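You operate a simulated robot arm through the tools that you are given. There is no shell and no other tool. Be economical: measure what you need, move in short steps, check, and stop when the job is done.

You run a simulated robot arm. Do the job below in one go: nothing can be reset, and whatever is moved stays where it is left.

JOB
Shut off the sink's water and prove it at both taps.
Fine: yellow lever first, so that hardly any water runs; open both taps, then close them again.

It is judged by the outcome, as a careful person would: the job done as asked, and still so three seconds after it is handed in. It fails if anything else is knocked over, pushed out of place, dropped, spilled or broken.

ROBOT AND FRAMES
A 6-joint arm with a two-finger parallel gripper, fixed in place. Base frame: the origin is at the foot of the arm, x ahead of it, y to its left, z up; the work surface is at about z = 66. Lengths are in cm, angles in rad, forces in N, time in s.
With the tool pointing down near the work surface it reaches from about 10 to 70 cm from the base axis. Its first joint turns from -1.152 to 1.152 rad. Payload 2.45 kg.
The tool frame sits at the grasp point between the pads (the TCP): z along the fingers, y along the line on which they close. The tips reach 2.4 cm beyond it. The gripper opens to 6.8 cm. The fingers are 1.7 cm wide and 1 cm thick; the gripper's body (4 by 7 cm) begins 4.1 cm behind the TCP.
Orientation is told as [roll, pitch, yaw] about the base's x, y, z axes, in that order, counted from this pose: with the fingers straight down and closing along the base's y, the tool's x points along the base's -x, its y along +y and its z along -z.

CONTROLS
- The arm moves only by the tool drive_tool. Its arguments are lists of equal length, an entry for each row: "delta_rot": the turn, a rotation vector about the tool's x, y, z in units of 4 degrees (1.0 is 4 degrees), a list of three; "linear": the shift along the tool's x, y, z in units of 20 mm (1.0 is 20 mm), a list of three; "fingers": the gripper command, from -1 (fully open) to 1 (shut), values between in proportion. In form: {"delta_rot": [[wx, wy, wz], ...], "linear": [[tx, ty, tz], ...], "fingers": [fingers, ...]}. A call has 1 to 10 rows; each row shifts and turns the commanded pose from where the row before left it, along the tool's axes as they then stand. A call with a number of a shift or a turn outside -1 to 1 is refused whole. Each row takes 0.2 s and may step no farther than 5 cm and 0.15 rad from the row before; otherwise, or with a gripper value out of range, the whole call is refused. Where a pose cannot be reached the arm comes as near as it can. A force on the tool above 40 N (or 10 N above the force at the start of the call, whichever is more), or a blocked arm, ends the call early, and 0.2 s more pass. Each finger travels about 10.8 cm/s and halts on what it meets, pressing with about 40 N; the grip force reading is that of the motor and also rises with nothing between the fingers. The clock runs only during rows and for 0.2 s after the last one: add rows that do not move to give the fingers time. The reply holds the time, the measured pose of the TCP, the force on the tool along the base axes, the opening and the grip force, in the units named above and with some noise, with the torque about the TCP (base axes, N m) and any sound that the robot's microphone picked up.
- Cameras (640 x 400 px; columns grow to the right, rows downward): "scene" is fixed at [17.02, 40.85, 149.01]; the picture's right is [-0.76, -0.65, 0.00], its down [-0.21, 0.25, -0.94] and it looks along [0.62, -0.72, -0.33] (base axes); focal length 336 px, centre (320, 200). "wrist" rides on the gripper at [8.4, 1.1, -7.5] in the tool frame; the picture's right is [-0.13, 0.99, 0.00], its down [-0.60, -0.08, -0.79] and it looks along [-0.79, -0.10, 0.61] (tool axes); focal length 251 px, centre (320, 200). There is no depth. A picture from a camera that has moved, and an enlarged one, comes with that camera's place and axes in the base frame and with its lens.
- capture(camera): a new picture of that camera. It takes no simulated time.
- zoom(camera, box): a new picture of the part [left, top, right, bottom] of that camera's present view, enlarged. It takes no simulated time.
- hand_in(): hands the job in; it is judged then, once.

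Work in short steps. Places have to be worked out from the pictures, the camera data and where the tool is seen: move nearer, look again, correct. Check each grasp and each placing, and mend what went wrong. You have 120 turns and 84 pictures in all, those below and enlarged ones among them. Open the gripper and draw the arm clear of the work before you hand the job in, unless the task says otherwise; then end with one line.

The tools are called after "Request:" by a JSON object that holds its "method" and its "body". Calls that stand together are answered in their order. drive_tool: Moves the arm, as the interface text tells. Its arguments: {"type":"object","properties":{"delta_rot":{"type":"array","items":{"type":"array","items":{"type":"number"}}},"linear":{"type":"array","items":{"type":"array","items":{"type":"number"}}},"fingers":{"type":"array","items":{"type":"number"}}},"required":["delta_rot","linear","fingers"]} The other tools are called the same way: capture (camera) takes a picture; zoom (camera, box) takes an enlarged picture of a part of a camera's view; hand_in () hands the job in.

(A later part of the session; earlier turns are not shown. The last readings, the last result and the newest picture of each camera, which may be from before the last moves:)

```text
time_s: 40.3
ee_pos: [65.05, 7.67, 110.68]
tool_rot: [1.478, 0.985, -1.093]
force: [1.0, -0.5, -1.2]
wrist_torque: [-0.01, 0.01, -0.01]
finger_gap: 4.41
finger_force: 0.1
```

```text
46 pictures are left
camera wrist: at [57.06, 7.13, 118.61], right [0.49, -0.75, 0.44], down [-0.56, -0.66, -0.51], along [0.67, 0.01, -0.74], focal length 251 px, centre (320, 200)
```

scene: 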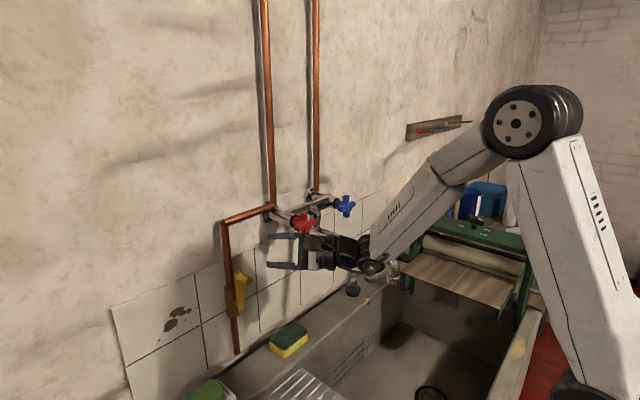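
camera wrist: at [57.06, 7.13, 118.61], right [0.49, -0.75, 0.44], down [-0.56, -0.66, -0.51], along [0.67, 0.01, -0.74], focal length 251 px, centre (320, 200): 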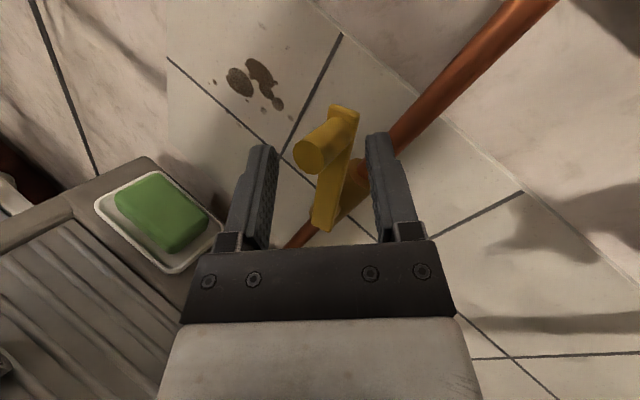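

Straddled well. I'll narrow the gap and push onward along the arc.

Request:
{"method": "drive_tool", "body": {"delta_rot": [[0, 0, 0], [0, 0, 0], [0, 0, 0], [0, 0, 0], [0, 0, 0], [0, 0, 0], [0, 0, 0]], "linear": [[0, 0, 0], [-0.03, -0.27, 0.13], [-0.03, -0.27, 0.13], [-0.03, -0.27, 0.13], [-0.096, -0.23, 0.093], [-0.096, -0.23, 0.093], [-0.096, -0.23, 0.093]], "fingers": [0.1, 0.1, 0.1, 0.1, 0.1, 0.1, 0.1]}}

Request:
{"method": "capture", "body": {"camera": "wrist"}}

```text
time_s: 41.9
ee_pos: [65.01, 10.23, 108.3]
tool_rot: [1.478, 0.985, -1.094]
force: [0.3, -0.4, -0.5]
wrist_torque: [0.04, 0.02, -0.02]
finger_gap: 3.13
finger_force: 0.3
```

```text
45 pictures are left
camera wrist: at [57.12, 9.68, 116.15], right [0.49, -0.75, 0.44], down [-0.56, -0.66, -0.51], along [0.67, 0.0, -0.74], focal length 251 px, centre (320, 200)
```

wrist: 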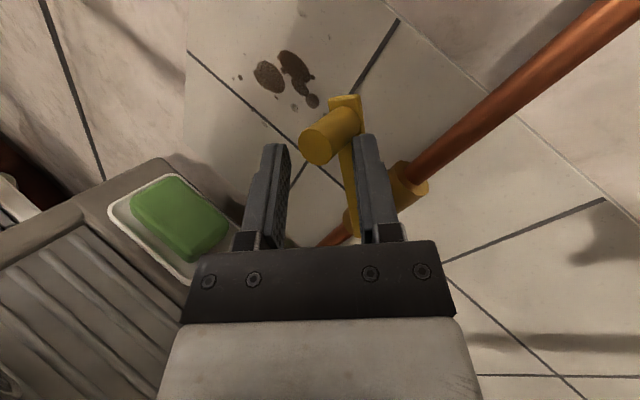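

The lever is at about 54°. The knob is nearing the finger edge, so I'll recenter and roll the pushing finger more on top.

Request:
{"method": "drive_tool", "body": {"delta_rot": [[0, 0, -1], [0, 0, -1], [0, 0, -1], [0, 0, -1], [0, 0, -1]], "linear": [[0.13, 0, 0], [0.13, 0, 0], [0.1, 0, 0], [0, 0, 0], [0, 0, 0]], "fingers": [0.1, 0.1, 0.1, 0.1, 0.1]}}

Request:
{"method": "capture", "body": {"camera": "wrist"}}

```text
time_s: 43.1
ee_pos: [64.84, 10.54, 108.97]
tool_rot: [1.507, 0.635, -1.056]
force: [0.3, 0.5, -0.7]
wrist_torque: [0.03, 0.01, -0.02]
finger_gap: 3.07
finger_force: 0.0
```

```text
44 pictures are left
camera wrist: at [55.53, 11.96, 115.15], right [0.4, -0.57, 0.72], down [-0.46, -0.8, -0.38], along [0.79, -0.18, -0.58], focal length 251 px, centre (320, 200)
```

wrist: 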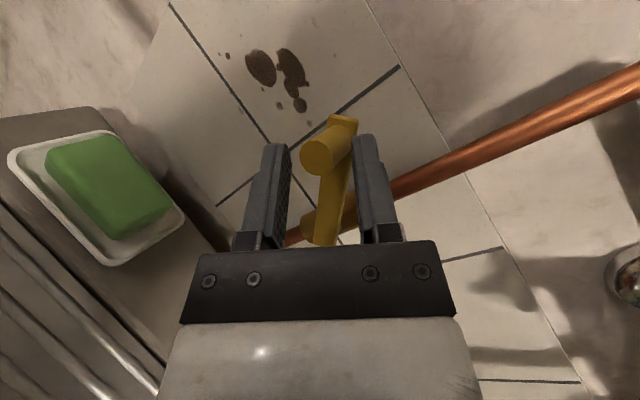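

Request:
{"method": "drive_tool", "body": {"delta_rot": [[0, 0, 0], [0, 0, 0], [0, 0, 0], [0, 0, 0], [0, 0, 0], [0, 0, 0]], "linear": [[-0.04, -0.228, 0.065], [-0.05, -0.228, 0.065], [-0.05, -0.228, 0.065], [-0.05, -0.228, 0.065], [-0.1, -0.21, 0.03], [-0.1, -0.21, 0.03]], "fingers": [0.1, 0.1, 0.1, 0.1, 0.1, 0.1]}}

Request:
{"method": "capture", "body": {"camera": "wrist"}}

Request:
{"method": "zoom", "body": {"camera": "scene", "box": [180, 230, 340, 330]}}

```text
time_s: 44.5
ee_pos: [64.74, 11.55, 106.3]
tool_rot: [1.507, 0.637, -1.057]
force: [0.2, -0.4, -0.9]
wrist_torque: [0.03, 0.0, -0.03]
finger_gap: 3.09
finger_force: 0.3
```

```text
43 pictures are left
camera wrist: at [55.43, 13.06, 112.44], right [0.4, -0.57, 0.72], down [-0.46, -0.8, -0.38], along [0.79, -0.18, -0.58], focal length 251 px, centre (320, 200)
```

wrist: 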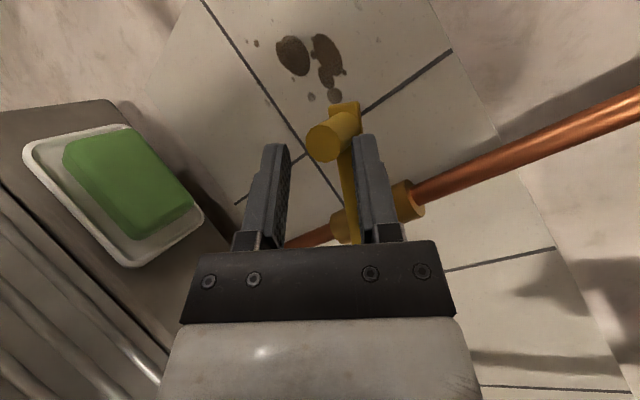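

```text
4.00 times, centred on (260, 280) of scene
camera zoom: at [17.02, 40.85, 149.01], right [-0.76, -0.65, 0.0], down [-0.21, 0.25, -0.94], along [0.62, -0.72, -0.33], focal length 1344 px, centre (560, -120)
```

zoom: 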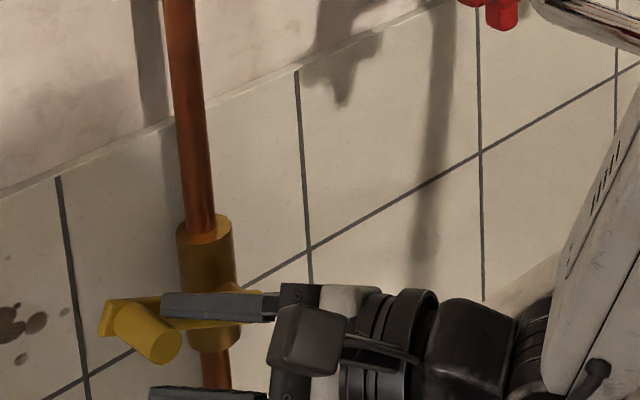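

The lever is about 75° round. I'll push further down until it meets its stop.

Request:
{"method": "drive_tool", "body": {"delta_rot": [[0, 0, 0], [0, 0, 0], [0, 0, 0], [0, 0, 0], [0, 0, 0]], "linear": [[-0.05, -0.21, 0.03], [-0.07, -0.21, 0.03], [-0.07, -0.21, 0.02], [-0.09, -0.2, 0.02], [-0.1, -0.2, 0.0]], "fingers": [0.1, 0.1, 0.1, 0.1, 0.1]}}

Request:
{"method": "zoom", "body": {"camera": "scene", "box": [180, 230, 340, 330]}}

```text
time_s: 45.7
ee_pos: [64.37, 12.02, 104.18]
tool_rot: [1.506, 0.636, -1.055]
force: [1.2, -0.6, 0.2]
wrist_torque: [0.0, 0.0, -0.03]
finger_gap: 3.11
finger_force: 0.1
```

```text
4.00 times, centred on (260, 280) of scene
camera zoom: at [17.02, 40.85, 149.01], right [-0.76, -0.65, 0.0], down [-0.21, 0.25, -0.94], along [0.62, -0.72, -0.33], focal length 1344 px, centre (560, -120)
```

zoom: 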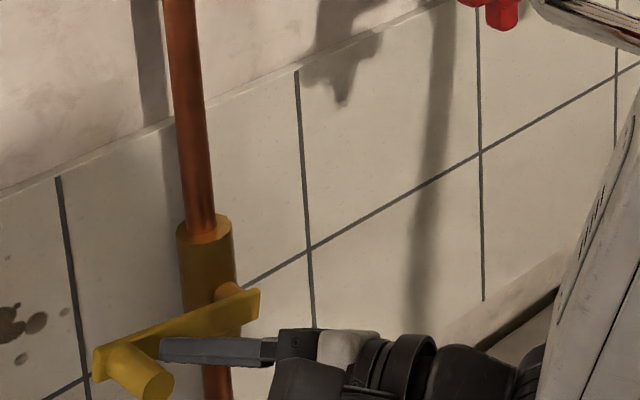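

Request:
{"method": "drive_tool", "body": {"delta_rot": [[0, 0, 0], [0, 0, 0], [0, 0, 0], [0, 0, 0]], "linear": [[-0.08, -0.17, 0.06], [-0.1, -0.17, 0.06], [-0.1, -0.17, 0.04], [-0.1, -0.17, 0.02]], "fingers": [0.1, 0.1, 0.1, 0.1]}}

Request:
{"method": "zoom", "body": {"camera": "scene", "box": [180, 230, 340, 330]}}

Request:
{"method": "capture", "body": {"camera": "wrist"}}

```text
time_s: 46.7
ee_pos: [64.58, 12.39, 102.77]
tool_rot: [1.511, 0.636, -1.053]
force: [-1.0, -1.1, 5.3]
wrist_torque: [0.08, -0.14, 0.0]
finger_gap: 3.45
finger_force: 2.4
```

```text
4.00 times, centred on (260, 280) of scene
camera zoom: at [17.01, 40.84, 149.01], right [-0.76, -0.65, 0.0], down [-0.21, 0.25, -0.94], along [0.62, -0.72, -0.33], focal length 1344 px, centre (560, -120)
```

zoom: 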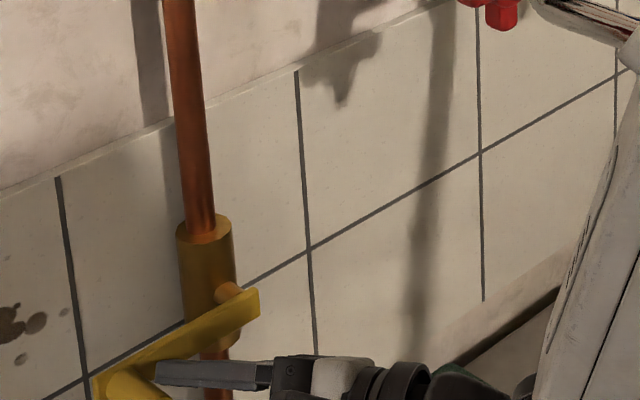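

```text
39 pictures are left
camera wrist: at [55.3, 13.85, 108.79], right [0.39, -0.57, 0.72], down [-0.46, -0.8, -0.38], along [0.8, -0.18, -0.58], focal length 251 px, centre (320, 200)
```

wrist: 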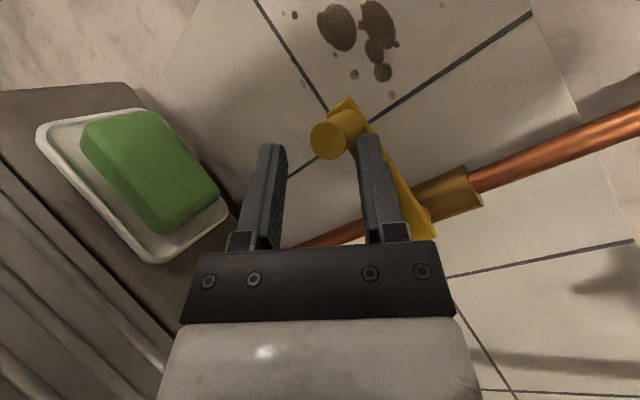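

The force rose and the finger was pushed back: the lever is at its stop, square to the pipe and therefore closed. I'll retract along the tool axis.

Request:
{"method": "drive_tool", "body": {"delta_rot": [[0, 0, 0], [0, 0, 0], [0, 0, 0], [0, 0, 0], [0, 0, 0], [0, 0, 0]], "linear": [[0, 0, 0], [0, 0, -1], [0, 0, -1], [0, 0, -1], [0.8, 0.5, 0], [0.8, 0.5, 0]], "fingers": [-0.1, -0.1, -0.1, -0.1, -0.1, -0.1]}}

Request:
{"method": "zoom", "body": {"camera": "scene", "box": [180, 230, 340, 330]}}

```text
time_s: 48.1
ee_pos: [59.14, 10.53, 106.47]
tool_rot: [1.506, 0.636, -1.054]
force: [0.9, -0.3, -0.5]
wrist_torque: [0.01, -0.01, 0.01]
finger_gap: 3.73
finger_force: 0.1
```

```text
4.00 times, centred on (260, 280) of scene
camera zoom: at [17.02, 40.85, 149.01], right [-0.76, -0.65, 0.0], down [-0.21, 0.25, -0.94], along [0.62, -0.72, -0.33], focal length 1344 px, centre (560, -120)
```

zoom: 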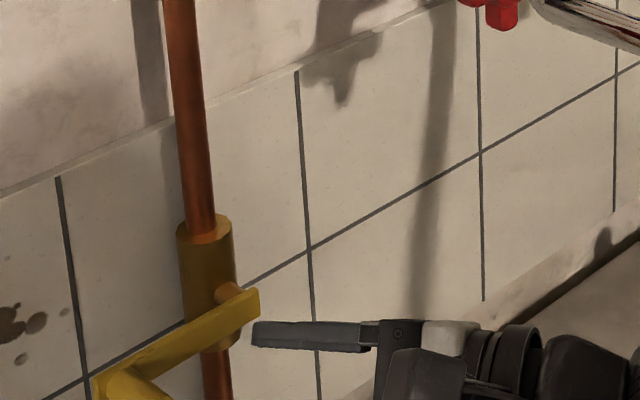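

The lever stays horizontal (closed). Now I'll raise the arm clear.

Request:
{"method": "drive_tool", "body": {"delta_rot": [[0, 0, 0], [0, 0, 0], [0, 0, 0], [0, 0, 0], [0, 0, 0], [0, 0, 0], [0, 0, 0], [0, 0, 0], [0, 0, 0], [0, 0, 0]], "linear": [[0.59, 0.8, -0.05], [0.59, 0.8, -0.05], [0.59, 0.8, -0.05], [0.59, 0.8, -0.05], [0.59, 0.8, -0.05], [0.59, 0.8, -0.05], [0.59, 0.8, -0.05], [0.59, 0.8, -0.05], [0.59, 0.8, -0.05], [0.59, 0.8, -0.05]], "fingers": [-0.1, 0.3, 0.6, 1, 1, 1, 1, 1, 1, 1]}}

```text
time_s: 50.3
ee_pos: [59.05, 10.54, 126.27]
tool_rot: [1.507, 0.636, -1.054]
force: [0.1, 0.0, 0.2]
wrist_torque: [-0.03, -0.04, 0.0]
finger_gap: 0.0
finger_force: 23.9
```

Request:
{"method": "drive_tool", "body": {"delta_rot": [[0.806, -0.6, 0], [0.806, -0.6, 0], [0.806, -0.6, 0], [0.806, -0.6, 0], [0.806, -0.6, 0], [0.806, -0.6, 0]], "linear": [[0, 0, 0], [0, 0, 0], [0, 0, 0], [0, 0, 0], [0, 0, 0], [0, 0, 0]], "fingers": [1, 1, 1, 1, 1, 1]}}

Request:
{"method": "capture", "body": {"camera": "wrist"}}

```text
time_s: 51.7
ee_pos: [59.14, 10.7, 126.36]
tool_rot: [1.005, 0.557, -1.345]
force: [-0.7, -0.8, 0.1]
wrist_torque: [-0.01, -0.02, -0.02]
finger_gap: 0.0
finger_force: 23.9
```

```text
37 pictures are left
camera wrist: at [52.52, 13.7, 134.91], right [0.64, -0.42, 0.64], down [-0.54, -0.84, -0.02], along [0.55, -0.33, -0.77], focal length 251 px, centre (320, 200)
```

wrist: 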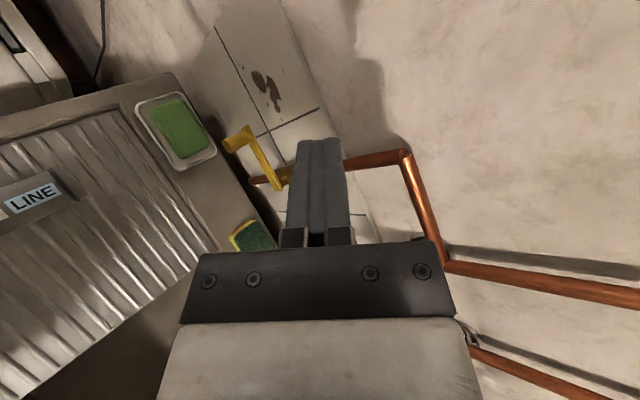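

I'll yaw back toward straight ahead while moving right toward the red tap, staying high.

Request:
{"method": "drive_tool", "body": {"delta_rot": [[-0.52, -0.7, 0.44], [-0.52, -0.7, 0.44], [-0.52, -0.7, 0.44], [-0.52, -0.7, 0.44], [-0.52, -0.7, 0.44], [0, 0, 1], [0, 0, 1], [0, 0, 1], [0, 0, 1], [0, 0, 1]], "linear": [[-0.656, 0.253, -0.37], [-0.656, 0.253, -0.37], [-0.656, 0.253, -0.37], [-0.656, 0.253, -0.37], [-0.656, 0.253, -0.37], [0, 0, 0], [0, 0, 0], [0, 0, 0], [0, 0, 0], [0, 0, 0]], "fingers": [1, 1, 1, 1, 1, 1, 1, 1, 1, 1]}}

Request:
{"method": "capture", "body": {"camera": "wrist"}}

```text
time_s: 53.9
ee_pos: [57.97, 2.84, 126.37]
tool_rot: [0.826, 0.838, -1.962]
force: [0.6, -1.0, 0.2]
wrist_torque: [-0.02, -0.01, -0.02]
finger_gap: 0.01
finger_force: 23.7
```

```text
36 pictures are left
camera wrist: at [54.13, 5.71, 136.44], right [0.38, -0.84, 0.39], down [-0.88, -0.46, -0.13], along [0.29, -0.29, -0.91], focal length 251 px, centre (320, 200)
```

wrist: 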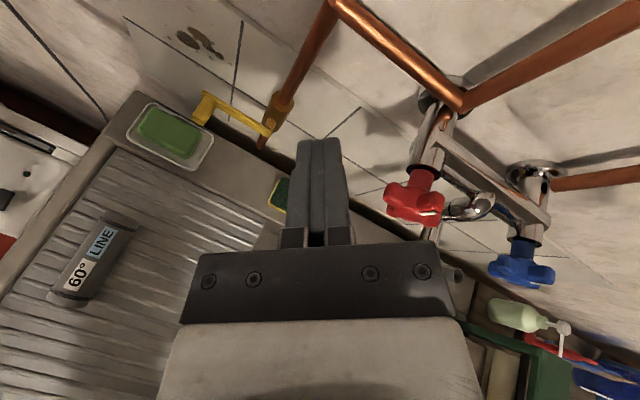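

Request:
{"method": "zoom", "body": {"camera": "wrist", "box": [360, 130, 580, 300]}}

```text
2.35 times, centred on (470, 215) of wrist
camera zoom: at [54.13, 5.71, 136.44], right [0.38, -0.84, 0.39], down [-0.88, -0.46, -0.13], along [0.29, -0.29, -0.91], focal length 592 px, centre (-33, 165)
```

zoom: 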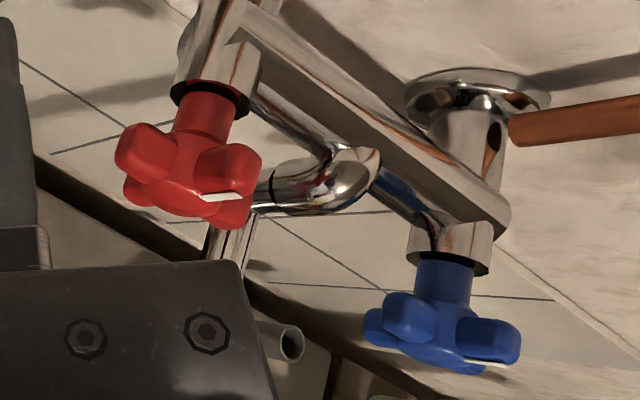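

Handle geometry: axis at y≈−7.8, z≈119.7, arms at x≈62–64. I'll move to a standoff in front of the gap to the right of the red top arm.

Request:
{"method": "drive_tool", "body": {"delta_rot": [[0, 0, 0], [0, 0, 0], [0, 0, 0], [0, 0, 0], [0, 0, 0], [0, 0, 0], [0, 0, 0]], "linear": [[-0.69, 0.705, -0.175], [-0.69, 0.705, -0.175], [-0.69, 0.705, -0.175], [-0.69, 0.705, -0.175], [-0.69, 0.705, -0.175], [-0.69, 0.705, -0.175], [-0.69, 0.705, -0.175]], "fingers": [1, 1, 1, 1, 1, 1, 1]}}

Request:
{"method": "capture", "body": {"camera": "wrist"}}

Request:
{"method": "capture", "body": {"camera": "scene"}}

```text
time_s: 55.5
ee_pos: [57.63, -11.22, 125.15]
tool_rot: [0.827, 0.838, -1.958]
force: [-0.2, -0.3, 1.1]
wrist_torque: [0.0, 0.01, 0.03]
finger_gap: 0.0
finger_force: 23.3
```

```text
34 pictures are left
camera wrist: at [53.68, -8.3, 135.18], right [0.38, -0.84, 0.39], down [-0.88, -0.46, -0.13], along [0.29, -0.3, -0.91], focal length 251 px, centre (320, 200)
```

wrist: 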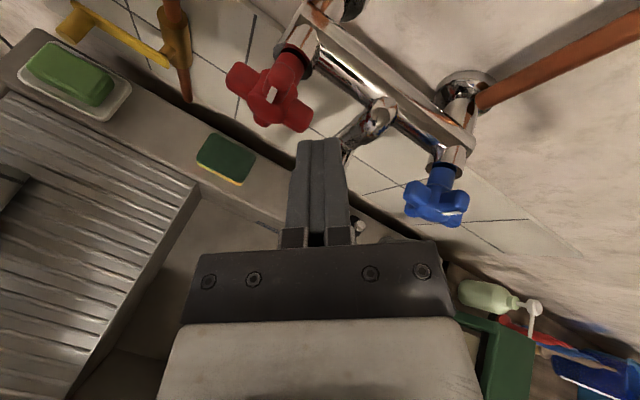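

```text
33 pictures are left
```

scene: 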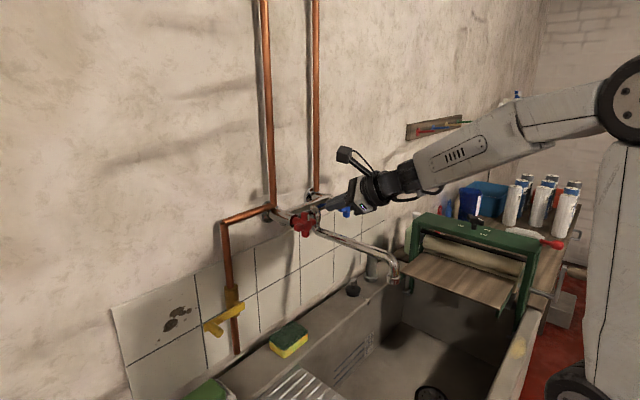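

The lens confirms the red handle centre at y≈−7.6, with its mark at the top. I'll advance the closed fingers into the gap right of the top arm.

Request:
{"method": "drive_tool", "body": {"delta_rot": [[0, 0, 0], [0, 0, 0], [0, 0, 0], [0, 0, 0]], "linear": [[0, -0.025, 0.62], [0, -0.025, 0.62], [0, -0.025, 0.62], [0, -0.025, 0.62]], "fingers": [1, 1, 1, 1]}}

Request:
{"method": "capture", "body": {"camera": "wrist"}}

```text
time_s: 56.5
ee_pos: [61.86, -10.07, 122.85]
tool_rot: [0.828, 0.837, -1.96]
force: [0.0, 0.3, 0.3]
wrist_torque: [-0.02, -0.01, -0.01]
finger_gap: 0.0
finger_force: 22.9
```

```text
32 pictures are left
camera wrist: at [57.88, -7.13, 132.91], right [0.38, -0.84, 0.39], down [-0.88, -0.46, -0.13], along [0.29, -0.3, -0.91], focal length 251 px, centre (320, 200)
```

wrist: 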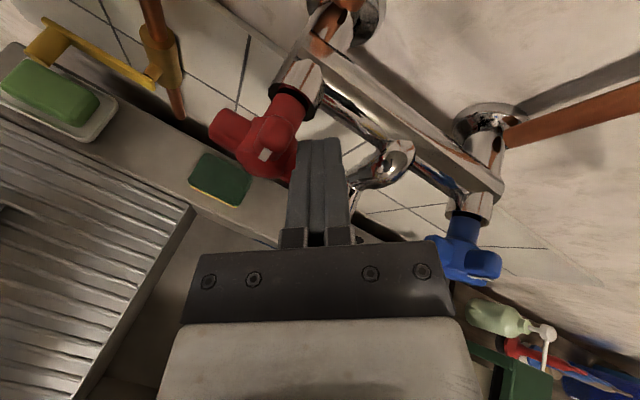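

In position. I'll push the top arm left (counter-clockwise) gently.

Request:
{"method": "drive_tool", "body": {"delta_rot": [[0, 0, 0], [0, 0, 0], [0, 0, 0], [0, 0, 0], [0, 0, 0]], "linear": [[0.17, -0.135, 0.015], [0.17, -0.135, 0.015], [0.17, -0.135, 0.015], [0.19, -0.175, 0.028], [0.19, -0.175, 0.028]], "fingers": [1, 1, 1, 1, 1]}}

Request:
{"method": "capture", "body": {"camera": "wrist"}}

```text
time_s: 57.7
ee_pos: [61.84, -7.94, 123.35]
tool_rot: [0.829, 0.839, -1.956]
force: [-0.3, -3.6, 10.7]
wrist_torque: [-0.1, -0.16, -0.09]
finger_gap: 0.02
finger_force: 23.4
```

```text
31 pictures are left
camera wrist: at [57.88, -4.9, 133.52], right [0.38, -0.84, 0.39], down [-0.88, -0.46, -0.13], along [0.29, -0.29, -0.91], focal length 251 px, centre (320, 200)
```

wrist: 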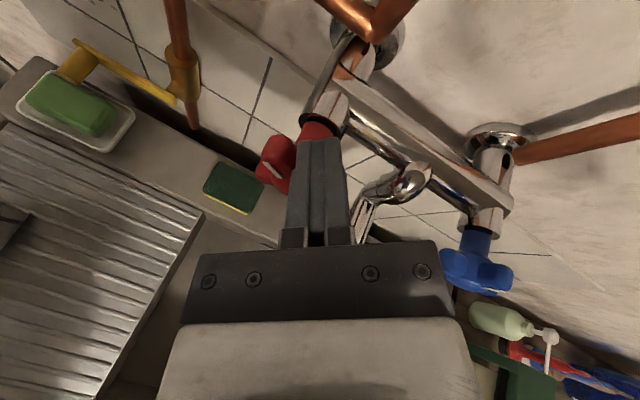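

The red tap has turned about 50° counter-clockwise. I'll continue at a slightly larger radius.

Request:
{"method": "drive_tool", "body": {"delta_rot": [[0, 0, 0], [0, 0, 0], [0, 0, 0], [0, 0, 0], [0, 0, 0], [0, 0, 0], [0, 0, 0]], "linear": [[0.11, 0.07, -0.07], [0.126, -0.157, 0.038], [0.126, -0.157, 0.038], [0.126, -0.157, 0.038], [0.03, -0.173, 0.073], [0.03, -0.173, 0.073], [0.03, -0.173, 0.073]], "fingers": [1, 1, 1, 1, 1, 1, 1]}}

Request:
{"method": "capture", "body": {"camera": "wrist"}}

Request:
{"method": "zoom", "body": {"camera": "scene", "box": [240, 170, 420, 310]}}

```text
time_s: 59.3
ee_pos: [61.78, -5.67, 123.08]
tool_rot: [0.828, 0.838, -1.959]
force: [0.0, -0.2, 4.7]
wrist_torque: [-0.07, -0.04, -0.01]
finger_gap: 0.01
finger_force: 23.7
```

```text
30 pictures are left
camera wrist: at [57.91, -2.67, 133.18], right [0.38, -0.84, 0.39], down [-0.88, -0.46, -0.13], along [0.29, -0.3, -0.91], focal length 251 px, centre (320, 200)
```

wrist: 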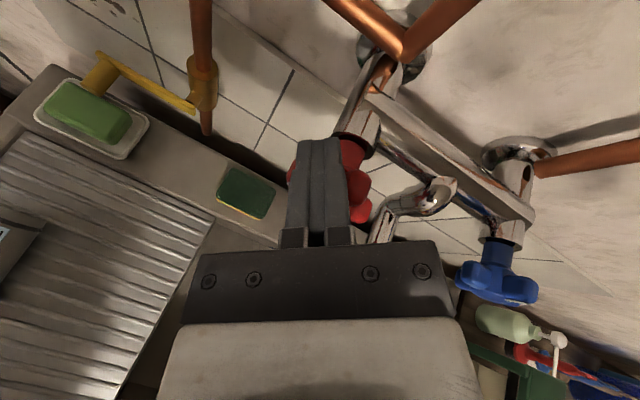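

```text
2.86 times, centred on (330, 240) of scene
camera zoom: at [17.01, 40.85, 149.01], right [-0.76, -0.65, 0.0], down [-0.21, 0.25, -0.94], along [0.62, -0.72, -0.33], focal length 960 px, centre (291, 86)
```

zoom: 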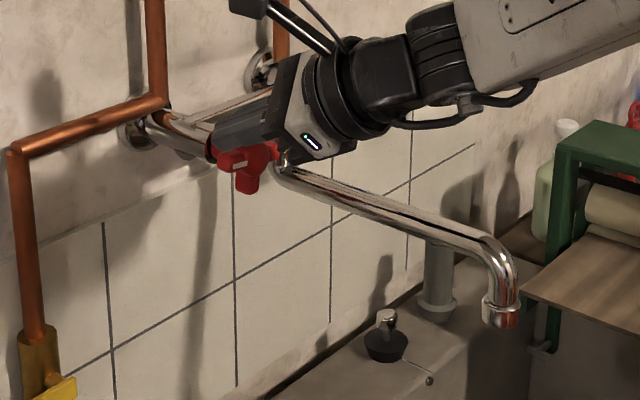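

The red mark now points left (~90° open) and no water comes from the spout. I'll push a little more to see whether there's a stop.

Request:
{"method": "drive_tool", "body": {"delta_rot": [[0, 0, 0], [0, 0, 0], [0, 0, 0], [0, 0, 0]], "linear": [[-0.033, -0.167, 0.09], [-0.033, -0.167, 0.09], [-0.033, -0.167, 0.09], [0, 0, 0]], "fingers": [1, 1, 1, 1]}}

Request:
{"method": "zoom", "body": {"camera": "scene", "box": [240, 170, 420, 310]}}

```text
time_s: 60.3
ee_pos: [61.91, -4.83, 122.13]
tool_rot: [0.823, 0.838, -1.961]
force: [-0.4, 0.0, 0.2]
wrist_torque: [0.01, 0.01, 0.02]
finger_gap: 0.0
finger_force: 23.4
```

```text
2.86 times, centred on (330, 240) of scene
camera zoom: at [17.02, 40.85, 149.01], right [-0.76, -0.65, 0.0], down [-0.21, 0.25, -0.94], along [0.62, -0.72, -0.33], focal length 960 px, centre (291, 86)
```

zoom: 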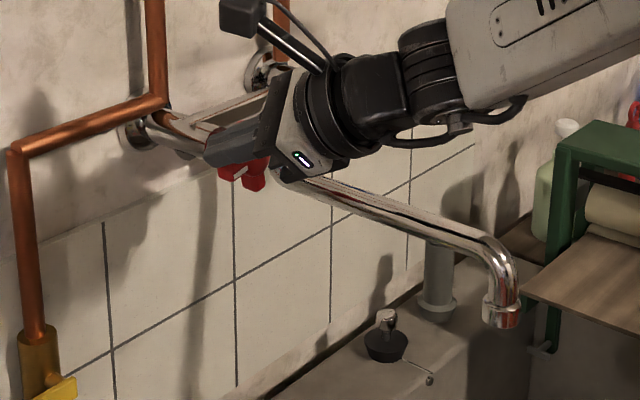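

Still turning freely at ~115° with no water. I'll carry on a bit to be certain it's well open.

Request:
{"method": "drive_tool", "body": {"delta_rot": [[0, 0, 0], [0, 0, 0], [0, 0, 0], [0, 0, 0], [0, 0, 0], [0, 0, 0]], "linear": [[-0.115, -0.153, 0.107], [-0.115, -0.153, 0.107], [-0.115, -0.153, 0.107], [-0.157, -0.083, 0.085], [-0.157, -0.083, 0.085], [-0.157, -0.083, 0.085]], "fingers": [1, 1, 1, 1, 1, 1]}}

Request:
{"method": "zoom", "body": {"camera": "scene", "box": [240, 170, 420, 310]}}

```text
time_s: 61.7
ee_pos: [61.99, -4.42, 120.53]
tool_rot: [0.851, 0.844, -1.93]
force: [-2.2, 13.7, 36.4]
wrist_torque: [0.11, -0.65, 0.19]
finger_gap: 0.0
finger_force: 24.1
```

```text
2.86 times, centred on (330, 240) of scene
camera zoom: at [16.93, 40.91, 149.0], right [-0.76, -0.65, 0.0], down [-0.21, 0.25, -0.94], along [0.62, -0.72, -0.33], focal length 960 px, centre (291, 86)
```

zoom: 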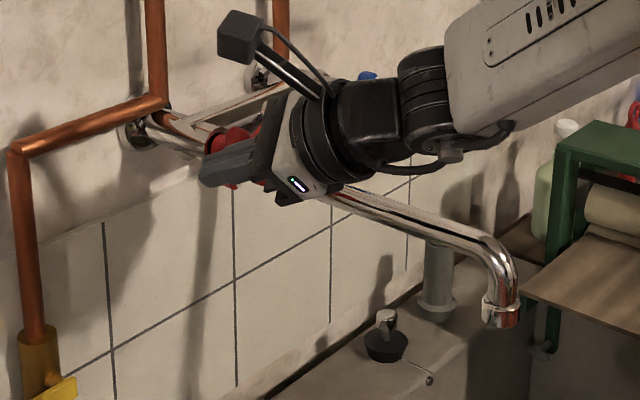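

A firm stop now (36 N): red is fully open, and the spout is dry. I'll back off and retract, then go to the blue tap.

Request:
{"method": "drive_tool", "body": {"delta_rot": [[0, 0, 0], [0, 0, 0], [0, 0, 0], [0, 0, 0], [0, 0, 0], [0, 0, 0]], "linear": [[0.3, 0.2, -0.2], [0.25, 0.05, -0.3], [0.1, 0, -0.8], [0, 0, -0.8], [0, 0, -0.8], [0, 0, -0.4]], "fingers": [1, 1, 1, 1, 1, 1]}}

Request:
{"method": "capture", "body": {"camera": "wrist"}}

```text
time_s: 63.1
ee_pos: [56.62, -5.35, 123.79]
tool_rot: [0.826, 0.836, -1.964]
force: [0.2, -1.0, -0.4]
wrist_torque: [0.01, -0.02, -0.02]
finger_gap: 0.01
finger_force: 23.1
```

```text
26 pictures are left
camera wrist: at [52.61, -2.4, 133.85], right [0.38, -0.84, 0.39], down [-0.88, -0.46, -0.13], along [0.29, -0.3, -0.91], focal length 251 px, centre (320, 200)
```

wrist: 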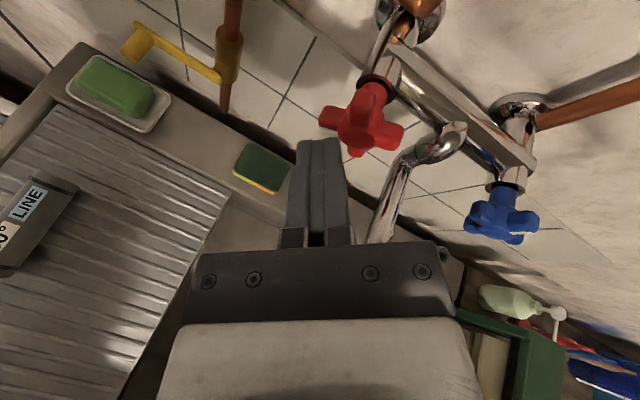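

Red is open and everything else is in place. Moving to the standoff in front of the blue tap.

Request:
{"method": "drive_tool", "body": {"delta_rot": [[0, 0, 0], [0, 0, 0], [0, 0, 0], [0, 0, 0], [0, 0, 0], [0, 0, 0], [0, 0, 0], [0, 0, 0], [0, 0, 0]], "linear": [[-0.633, 0.935, -0.204], [-0.633, 0.935, -0.204], [-0.633, 0.935, -0.204], [-0.633, 0.935, -0.204], [-0.633, 0.935, -0.204], [-0.633, 0.935, -0.204], [-0.633, 0.935, -0.204], [-0.633, 0.935, -0.204], [-0.633, 0.935, -0.204]], "fingers": [1, 1, 1, 1, 1, 1, 1, 1, 1]}}

Request:
{"method": "capture", "body": {"camera": "wrist"}}

```text
time_s: 65.1
ee_pos: [57.66, -26.06, 125.34]
tool_rot: [0.826, 0.835, -1.959]
force: [-0.6, -0.1, -0.9]
wrist_torque: [0.0, 0.0, 0.02]
finger_gap: 0.03
finger_force: 23.3
```

```text
25 pictures are left
camera wrist: at [53.63, -23.07, 135.45], right [0.38, -0.84, 0.39], down [-0.88, -0.46, -0.13], along [0.29, -0.3, -0.91], focal length 251 px, centre (320, 200)
```

wrist: 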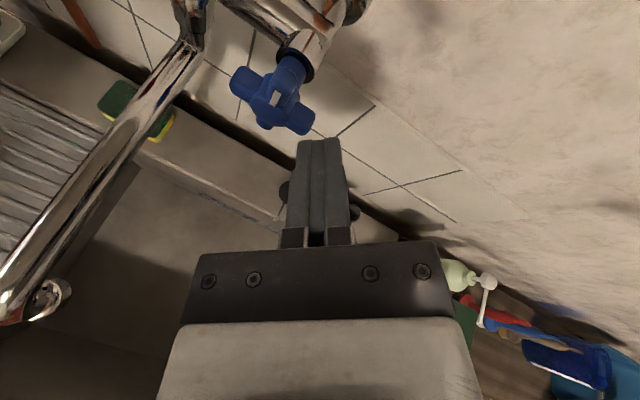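

The blue handle appears the same way (mark up, centre y≈−22.7). I'll advance to the right of its top arm.

Request:
{"method": "drive_tool", "body": {"delta_rot": [[0, 0, 0], [0, 0, 0], [0, 0, 0], [0, 0, 0]], "linear": [[-0.01, -0.025, 0.605], [-0.01, -0.025, 0.605], [-0.01, -0.025, 0.605], [-0.01, -0.025, 0.605]], "fingers": [1, 1, 1, 1]}}

Request:
{"method": "capture", "body": {"camera": "wrist"}}

```text
time_s: 66.1
ee_pos: [61.7, -25.16, 123.13]
tool_rot: [0.827, 0.835, -1.958]
force: [0.1, -1.0, 1.5]
wrist_torque: [-0.01, 0.0, -0.03]
finger_gap: 0.03
finger_force: 23.5
```

```text
24 pictures are left
camera wrist: at [57.85, -22.1, 133.17], right [0.38, -0.84, 0.39], down [-0.88, -0.46, -0.13], along [0.29, -0.3, -0.91], focal length 251 px, centre (320, 200)
```

wrist: 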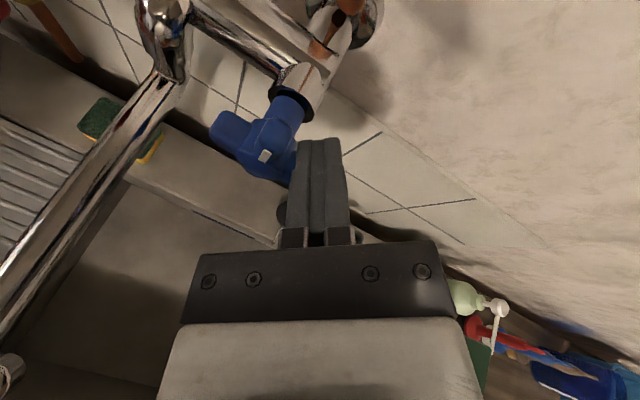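

Same relative pose as on red. I'll push counter-clockwise along the same arc.

Request:
{"method": "drive_tool", "body": {"delta_rot": [[0, 0, 0], [0, 0, 0], [0, 0, 0], [0, 0, 0], [0, 0, 0], [0, 0, 0], [0, 0, 0], [0, 0, 0]], "linear": [[0.17, -0.135, 0.015], [0.17, -0.135, 0.015], [0.17, -0.135, 0.015], [0.19, -0.175, 0.028], [0.2, -0.165, 0.02], [0.14, -0.14, 0.03], [0.126, -0.157, 0.038], [0.126, -0.157, 0.038]], "fingers": [1, 1, 1, 1, 1, 1, 1, 1]}}

Request:
{"method": "capture", "body": {"camera": "wrist"}}

```text
time_s: 67.9
ee_pos: [61.65, -21.53, 123.5]
tool_rot: [0.825, 0.835, -1.96]
force: [1.7, -1.6, 0.2]
wrist_torque: [-0.05, 0.01, -0.02]
finger_gap: 0.0
finger_force: 23.7
```

```text
23 pictures are left
camera wrist: at [57.7, -18.47, 133.59], right [0.38, -0.84, 0.39], down [-0.88, -0.46, -0.13], along [0.29, -0.3, -0.91], focal length 251 px, centre (320, 200)
```

wrist: 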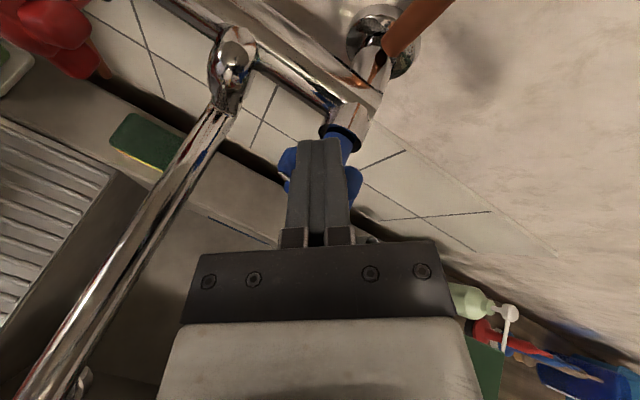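

It turns freely. Continuing the arc toward its stop.

Request:
{"method": "drive_tool", "body": {"delta_rot": [[0, 0, 0], [0, 0, 0], [0, 0, 0], [0, 0, 0], [0, 0, 0], [0, 0, 0], [0, 0, 0], [0, 0, 0]], "linear": [[0.03, -0.173, 0.073], [0.03, -0.173, 0.073], [0.03, -0.173, 0.073], [-0.033, -0.167, 0.09], [-0.033, -0.167, 0.09], [-0.033, -0.167, 0.09], [-0.115, -0.153, 0.107], [-0.115, -0.153, 0.107]], "fingers": [1, 1, 1, 1, 1, 1, 1, 1]}}

Request:
{"method": "capture", "body": {"camera": "scene"}}

```text
time_s: 69.2
ee_pos: [61.79, -19.74, 122.93]
tool_rot: [0.846, 0.838, -1.935]
force: [0.5, 2.1, 4.5]
wrist_torque: [-0.08, -0.03, 0.01]
finger_gap: 0.0
finger_force: 23.2
stopped in row 6: the force on the tool passed its limit at 43 N (the readings are from after the stop); the commanded pose is now the measured one
```

```text
22 pictures are left
```

scene: 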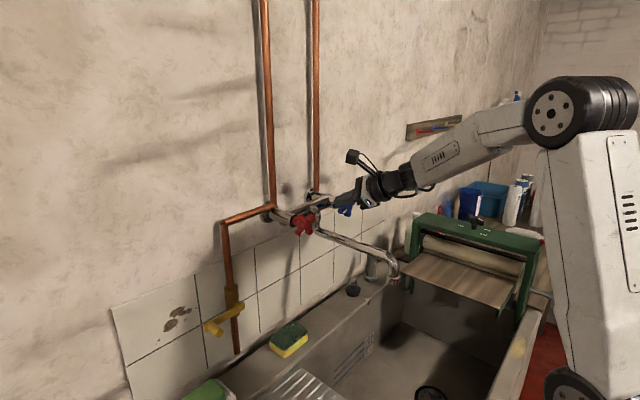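

Request:
{"method": "zoom", "body": {"camera": "scene", "box": [280, 170, 400, 250]}}

Request:
{"method": "capture", "body": {"camera": "wrist"}}

```text
5.00 times, centred on (340, 210) of scene
camera zoom: at [17.02, 40.86, 149.0], right [-0.76, -0.65, 0.0], down [-0.21, 0.25, -0.94], along [0.62, -0.72, -0.33], focal length 1680 px, centre (220, 150)
```

zoom: 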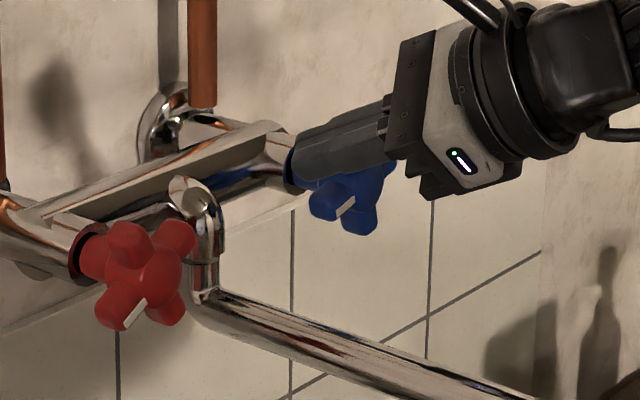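

```text
20 pictures are left
camera wrist: at [57.71, -16.72, 132.88], right [0.38, -0.83, 0.4], down [-0.87, -0.47, -0.14], along [0.3, -0.3, -0.91], focal length 251 px, centre (320, 200)
```

wrist: 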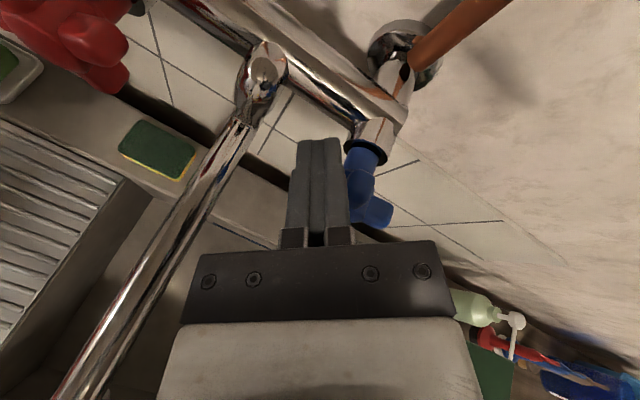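

Blue's mark now matches red's open position (about 120°, at its stop), and the spout is still dry: proven at both taps. Now I'll close blue by pushing its upper arm clockwise from the left.

Request:
{"method": "drive_tool", "body": {"delta_rot": [[0, 0, 0], [0, 0, 0], [0, 0, 0], [0, 0, 0], [0, 0, 0], [0, 0, 0], [0, 0, 0], [0, 0, 0], [0, 0, 0]], "linear": [[-0.1, 0.215, -0.073], [-0.1, 0.215, -0.073], [-0.1, 0.215, -0.073], [-0.065, 0.18, -0.067], [-0.065, 0.18, -0.067], [-0.065, 0.18, -0.067], [-0.123, 0.153, -0.037], [-0.123, 0.153, -0.037], [-0.123, 0.153, -0.037]], "fingers": [1, 1, 1, 1, 1, 1, 1, 1, 1]}}

Request:
{"method": "capture", "body": {"camera": "wrist"}}

```text
time_s: 71.2
ee_pos: [61.8, -23.58, 123.61]
tool_rot: [0.842, 0.838, -1.943]
force: [-0.3, 1.3, -0.1]
wrist_torque: [0.03, -0.03, 0.03]
finger_gap: 0.01
finger_force: 23.6
```

```text
19 pictures are left
camera wrist: at [57.72, -20.57, 133.62], right [0.38, -0.83, 0.4], down [-0.87, -0.47, -0.13], along [0.3, -0.3, -0.91], focal length 251 px, centre (320, 200)
```

wrist: 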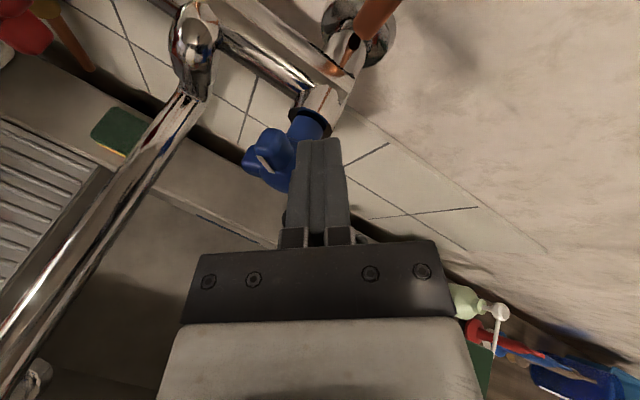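

Working: the mark is coming back up. Continuing clockwise.

Request:
{"method": "drive_tool", "body": {"delta_rot": [[0, 0, 0], [0, 0, 0], [0, 0, 0], [0, 0, 0], [0, 0, 0], [0, 0, 0]], "linear": [[-0.17, 0.113, -0.003], [-0.17, 0.113, -0.003], [-0.17, 0.113, -0.003], [-0.19, 0.055, 0.03], [-0.19, 0.055, 0.03], [-0.19, 0.055, 0.03]], "fingers": [1, 1, 1, 1, 1, 1]}}

Request:
{"method": "capture", "body": {"camera": "wrist"}}

```text
time_s: 72.6
ee_pos: [61.94, -25.41, 122.81]
tool_rot: [0.849, 0.84, -1.932]
force: [-6.0, 13.9, 16.7]
wrist_torque: [0.4, -0.13, 0.27]
finger_gap: 0.0
finger_force: 24.0
```

```text
18 pictures are left
camera wrist: at [57.82, -22.5, 132.75], right [0.39, -0.83, 0.4], down [-0.87, -0.47, -0.14], along [0.31, -0.29, -0.91], focal length 251 px, centre (320, 200)
```

wrist: 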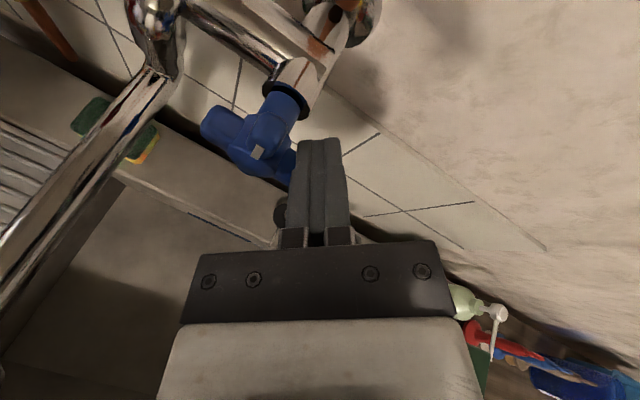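

Firm resistance (~22 N) with the mark back at the top: blue is closed. I'll lift off and retract.

Request:
{"method": "drive_tool", "body": {"delta_rot": [[0, 0, 0], [0, 0, 0], [0, 0, 0], [0, 0, 0], [0, 0, 0]], "linear": [[0.15, 0.15, -0.1], [0.05, 0.05, -0.6], [0, 0, -0.8], [0, 0, -0.8], [0, 0, -0.5]], "fingers": [1, 1, 1, 1, 1]}}

Request:
{"method": "capture", "body": {"camera": "wrist"}}

```text
time_s: 73.8
ee_pos: [57.11, -26.66, 125.37]
tool_rot: [0.841, 0.84, -1.942]
force: [0.4, 0.3, 0.4]
wrist_torque: [0.01, 0.01, -0.01]
finger_gap: 0.0
finger_force: 24.0
```

```text
17 pictures are left
camera wrist: at [53.08, -23.64, 135.3], right [0.38, -0.83, 0.4], down [-0.87, -0.47, -0.13], along [0.3, -0.3, -0.91], focal length 251 px, centre (320, 200)
```

wrist: 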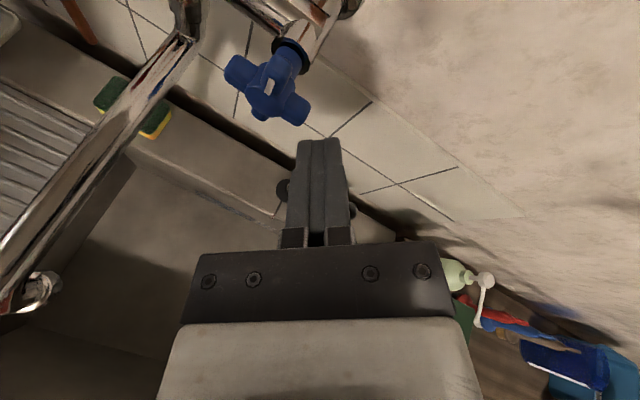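

Blue's mark is up again. Moving back to the red tap, to a standoff left of its upper-left arm.

Request:
{"method": "drive_tool", "body": {"delta_rot": [[0, 0, 0], [0, 0, 0], [0, 0, 0], [0, 0, 0], [0, 0, 0], [0, 0, 0], [0, 0, 0], [0, 0, 0], [0, 0, 0]], "linear": [[0.65, -0.95, 0.289], [0.65, -0.95, 0.289], [0.65, -0.95, 0.289], [0.65, -0.95, 0.289], [0.65, -0.95, 0.289], [0.65, -0.95, 0.289], [0.65, -0.95, 0.289], [0.65, -0.95, 0.289], [0.65, -0.95, 0.289]], "fingers": [1, 1, 1, 1, 1, 1, 1, 1, 1]}}

Request:
{"method": "capture", "body": {"camera": "wrist"}}

Request:
{"method": "zoom", "body": {"camera": "scene", "box": [280, 170, 400, 250]}}

```text
time_s: 75.8
ee_pos: [57.47, -5.5, 122.93]
tool_rot: [0.842, 0.837, -1.942]
force: [-0.5, 0.2, 0.5]
wrist_torque: [-0.01, -0.04, 0.01]
finger_gap: 0.03
finger_force: 23.9
```

```text
16 pictures are left
camera wrist: at [53.42, -2.47, 133.07], right [0.38, -0.83, 0.4], down [-0.87, -0.47, -0.13], along [0.3, -0.3, -0.91], focal length 251 px, centre (320, 200)
```

wrist: 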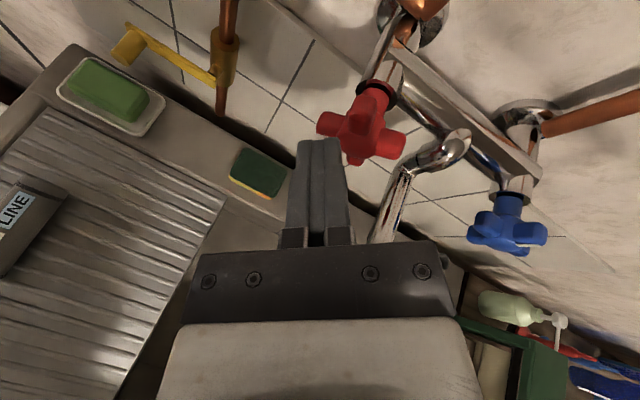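

```text
5.00 times, centred on (340, 210) of scene
camera zoom: at [17.02, 40.85, 149.0], right [-0.76, -0.65, 0.0], down [-0.21, 0.25, -0.94], along [0.62, -0.72, -0.33], focal length 1680 px, centre (220, 150)
```

zoom: 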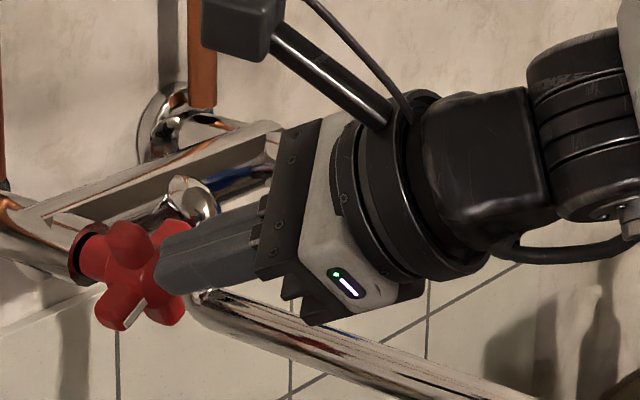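

I'll advance into the gap left of the upper arm.

Request:
{"method": "drive_tool", "body": {"delta_rot": [[0, 0, 0], [0, 0, 0], [0, 0, 0], [0, 0, 0]], "linear": [[0.06, 0.005, 0.61], [0.06, 0.005, 0.61], [0.06, 0.005, 0.61], [0.06, 0.005, 0.61]], "fingers": [1, 1, 1, 1]}}

Request:
{"method": "capture", "body": {"camera": "wrist"}}

```text
time_s: 76.8
ee_pos: [61.97, -4.23, 121.37]
tool_rot: [0.842, 0.838, -1.942]
force: [0.1, -0.1, -0.4]
wrist_torque: [-0.03, -0.01, 0.01]
finger_gap: 0.02
finger_force: 23.4
```

```text
14 pictures are left
camera wrist: at [57.86, -1.23, 131.41], right [0.38, -0.83, 0.4], down [-0.87, -0.47, -0.13], along [0.3, -0.3, -0.91], focal length 251 px, centre (320, 200)
```

wrist: 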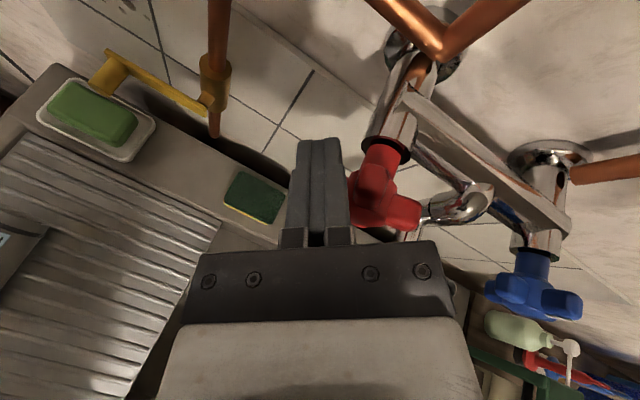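

In the gap. Pushing clockwise.

Request:
{"method": "drive_tool", "body": {"delta_rot": [[0, 0, 0], [0, 0, 0], [0, 0, 0], [0, 0, 0], [0, 0, 0], [0, 0, 0], [0, 0, 0], [0, 0, 0], [0, 0, 0]], "linear": [[0.05, 0.21, -0.115], [0.05, 0.21, -0.115], [0.05, 0.21, -0.115], [0.002, 0.182, -0.088], [0.002, 0.182, -0.088], [0.002, 0.182, -0.088], [-0.065, 0.18, -0.067], [-0.065, 0.18, -0.067], [-0.065, 0.18, -0.067]], "fingers": [1, 1, 1, 1, 1, 1, 1, 1, 1]}}

```text
time_s: 78.8
ee_pos: [61.79, -7.4, 123.75]
tool_rot: [0.841, 0.837, -1.943]
force: [-0.4, 1.5, 0.6]
wrist_torque: [0.01, 0.01, 0.02]
finger_gap: 0.0
finger_force: 23.5
```

Moving smoothly with light resistance. Continuing to the closed stop.

Request:
{"method": "drive_tool", "body": {"delta_rot": [[0, 0, 0], [0, 0, 0], [0, 0, 0], [0, 0, 0], [0, 0, 0], [0, 0, 0], [0, 0, 0], [0, 0, 0], [0, 0, 0]], "linear": [[-0.123, 0.153, -0.037], [-0.123, 0.153, -0.037], [-0.123, 0.153, -0.037], [-0.17, 0.113, -0.003], [-0.17, 0.113, -0.003], [-0.17, 0.113, -0.003], [-0.19, 0.055, 0.03], [-0.19, 0.055, 0.03], [-0.19, 0.055, 0.03]], "fingers": [1, 1, 1, 1, 1, 1, 1, 1, 1]}}

Request:
{"method": "capture", "body": {"camera": "wrist"}}

```text
time_s: 80.8
ee_pos: [61.95, -10.49, 122.81]
tool_rot: [0.848, 0.841, -1.934]
force: [-5.4, 9.6, 12.6]
wrist_torque: [0.31, -0.06, 0.19]
finger_gap: 0.0
finger_force: 23.4
```

```text
13 pictures are left
camera wrist: at [57.8, -7.4, 132.77], right [0.39, -0.83, 0.4], down [-0.87, -0.47, -0.14], along [0.3, -0.29, -0.91], focal length 251 px, centre (320, 200)
```

wrist: 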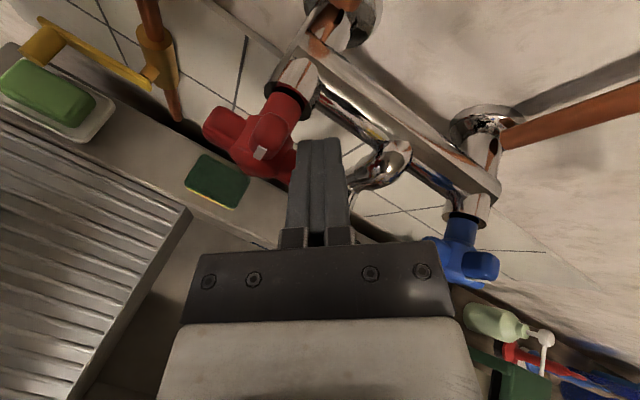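

The mark is up with resistance building. I'll give one small extra push to be sure it's at its stop, then lift off and retract.

Request:
{"method": "drive_tool", "body": {"delta_rot": [[0, 0, 0], [0, 0, 0]], "linear": [[-0.1, 0.03, 0.03], [0, 0, 0]], "fingers": [1, 1]}}

Request:
{"method": "drive_tool", "body": {"delta_rot": [[0, 0, 0], [0, 0, 0], [0, 0, 0], [0, 0, 0], [0, 0, 0], [0, 0, 0]], "linear": [[0.2, 0.13, -0.1], [0.05, 0.05, -0.6], [0, 0, -0.8], [0, 0, -0.8], [0, 0, -0.8], [0, 0, -0.6]], "fingers": [1, 1, 1, 1, 1, 1]}}

```text
time_s: 81.4
ee_pos: [61.79, -10.44, 122.85]
tool_rot: [0.852, 0.842, -1.928]
force: [-4.5, 21.0, 27.5]
wrist_torque: [0.62, -0.33, 0.38]
finger_gap: 0.0
finger_force: 23.8
```

```text
time_s: 82.8
ee_pos: [55.8, -12.26, 126.49]
tool_rot: [0.841, 0.837, -1.944]
force: [0.4, -0.7, 0.0]
wrist_torque: [-0.02, 0.01, -0.03]
finger_gap: 0.01
finger_force: 23.5
```

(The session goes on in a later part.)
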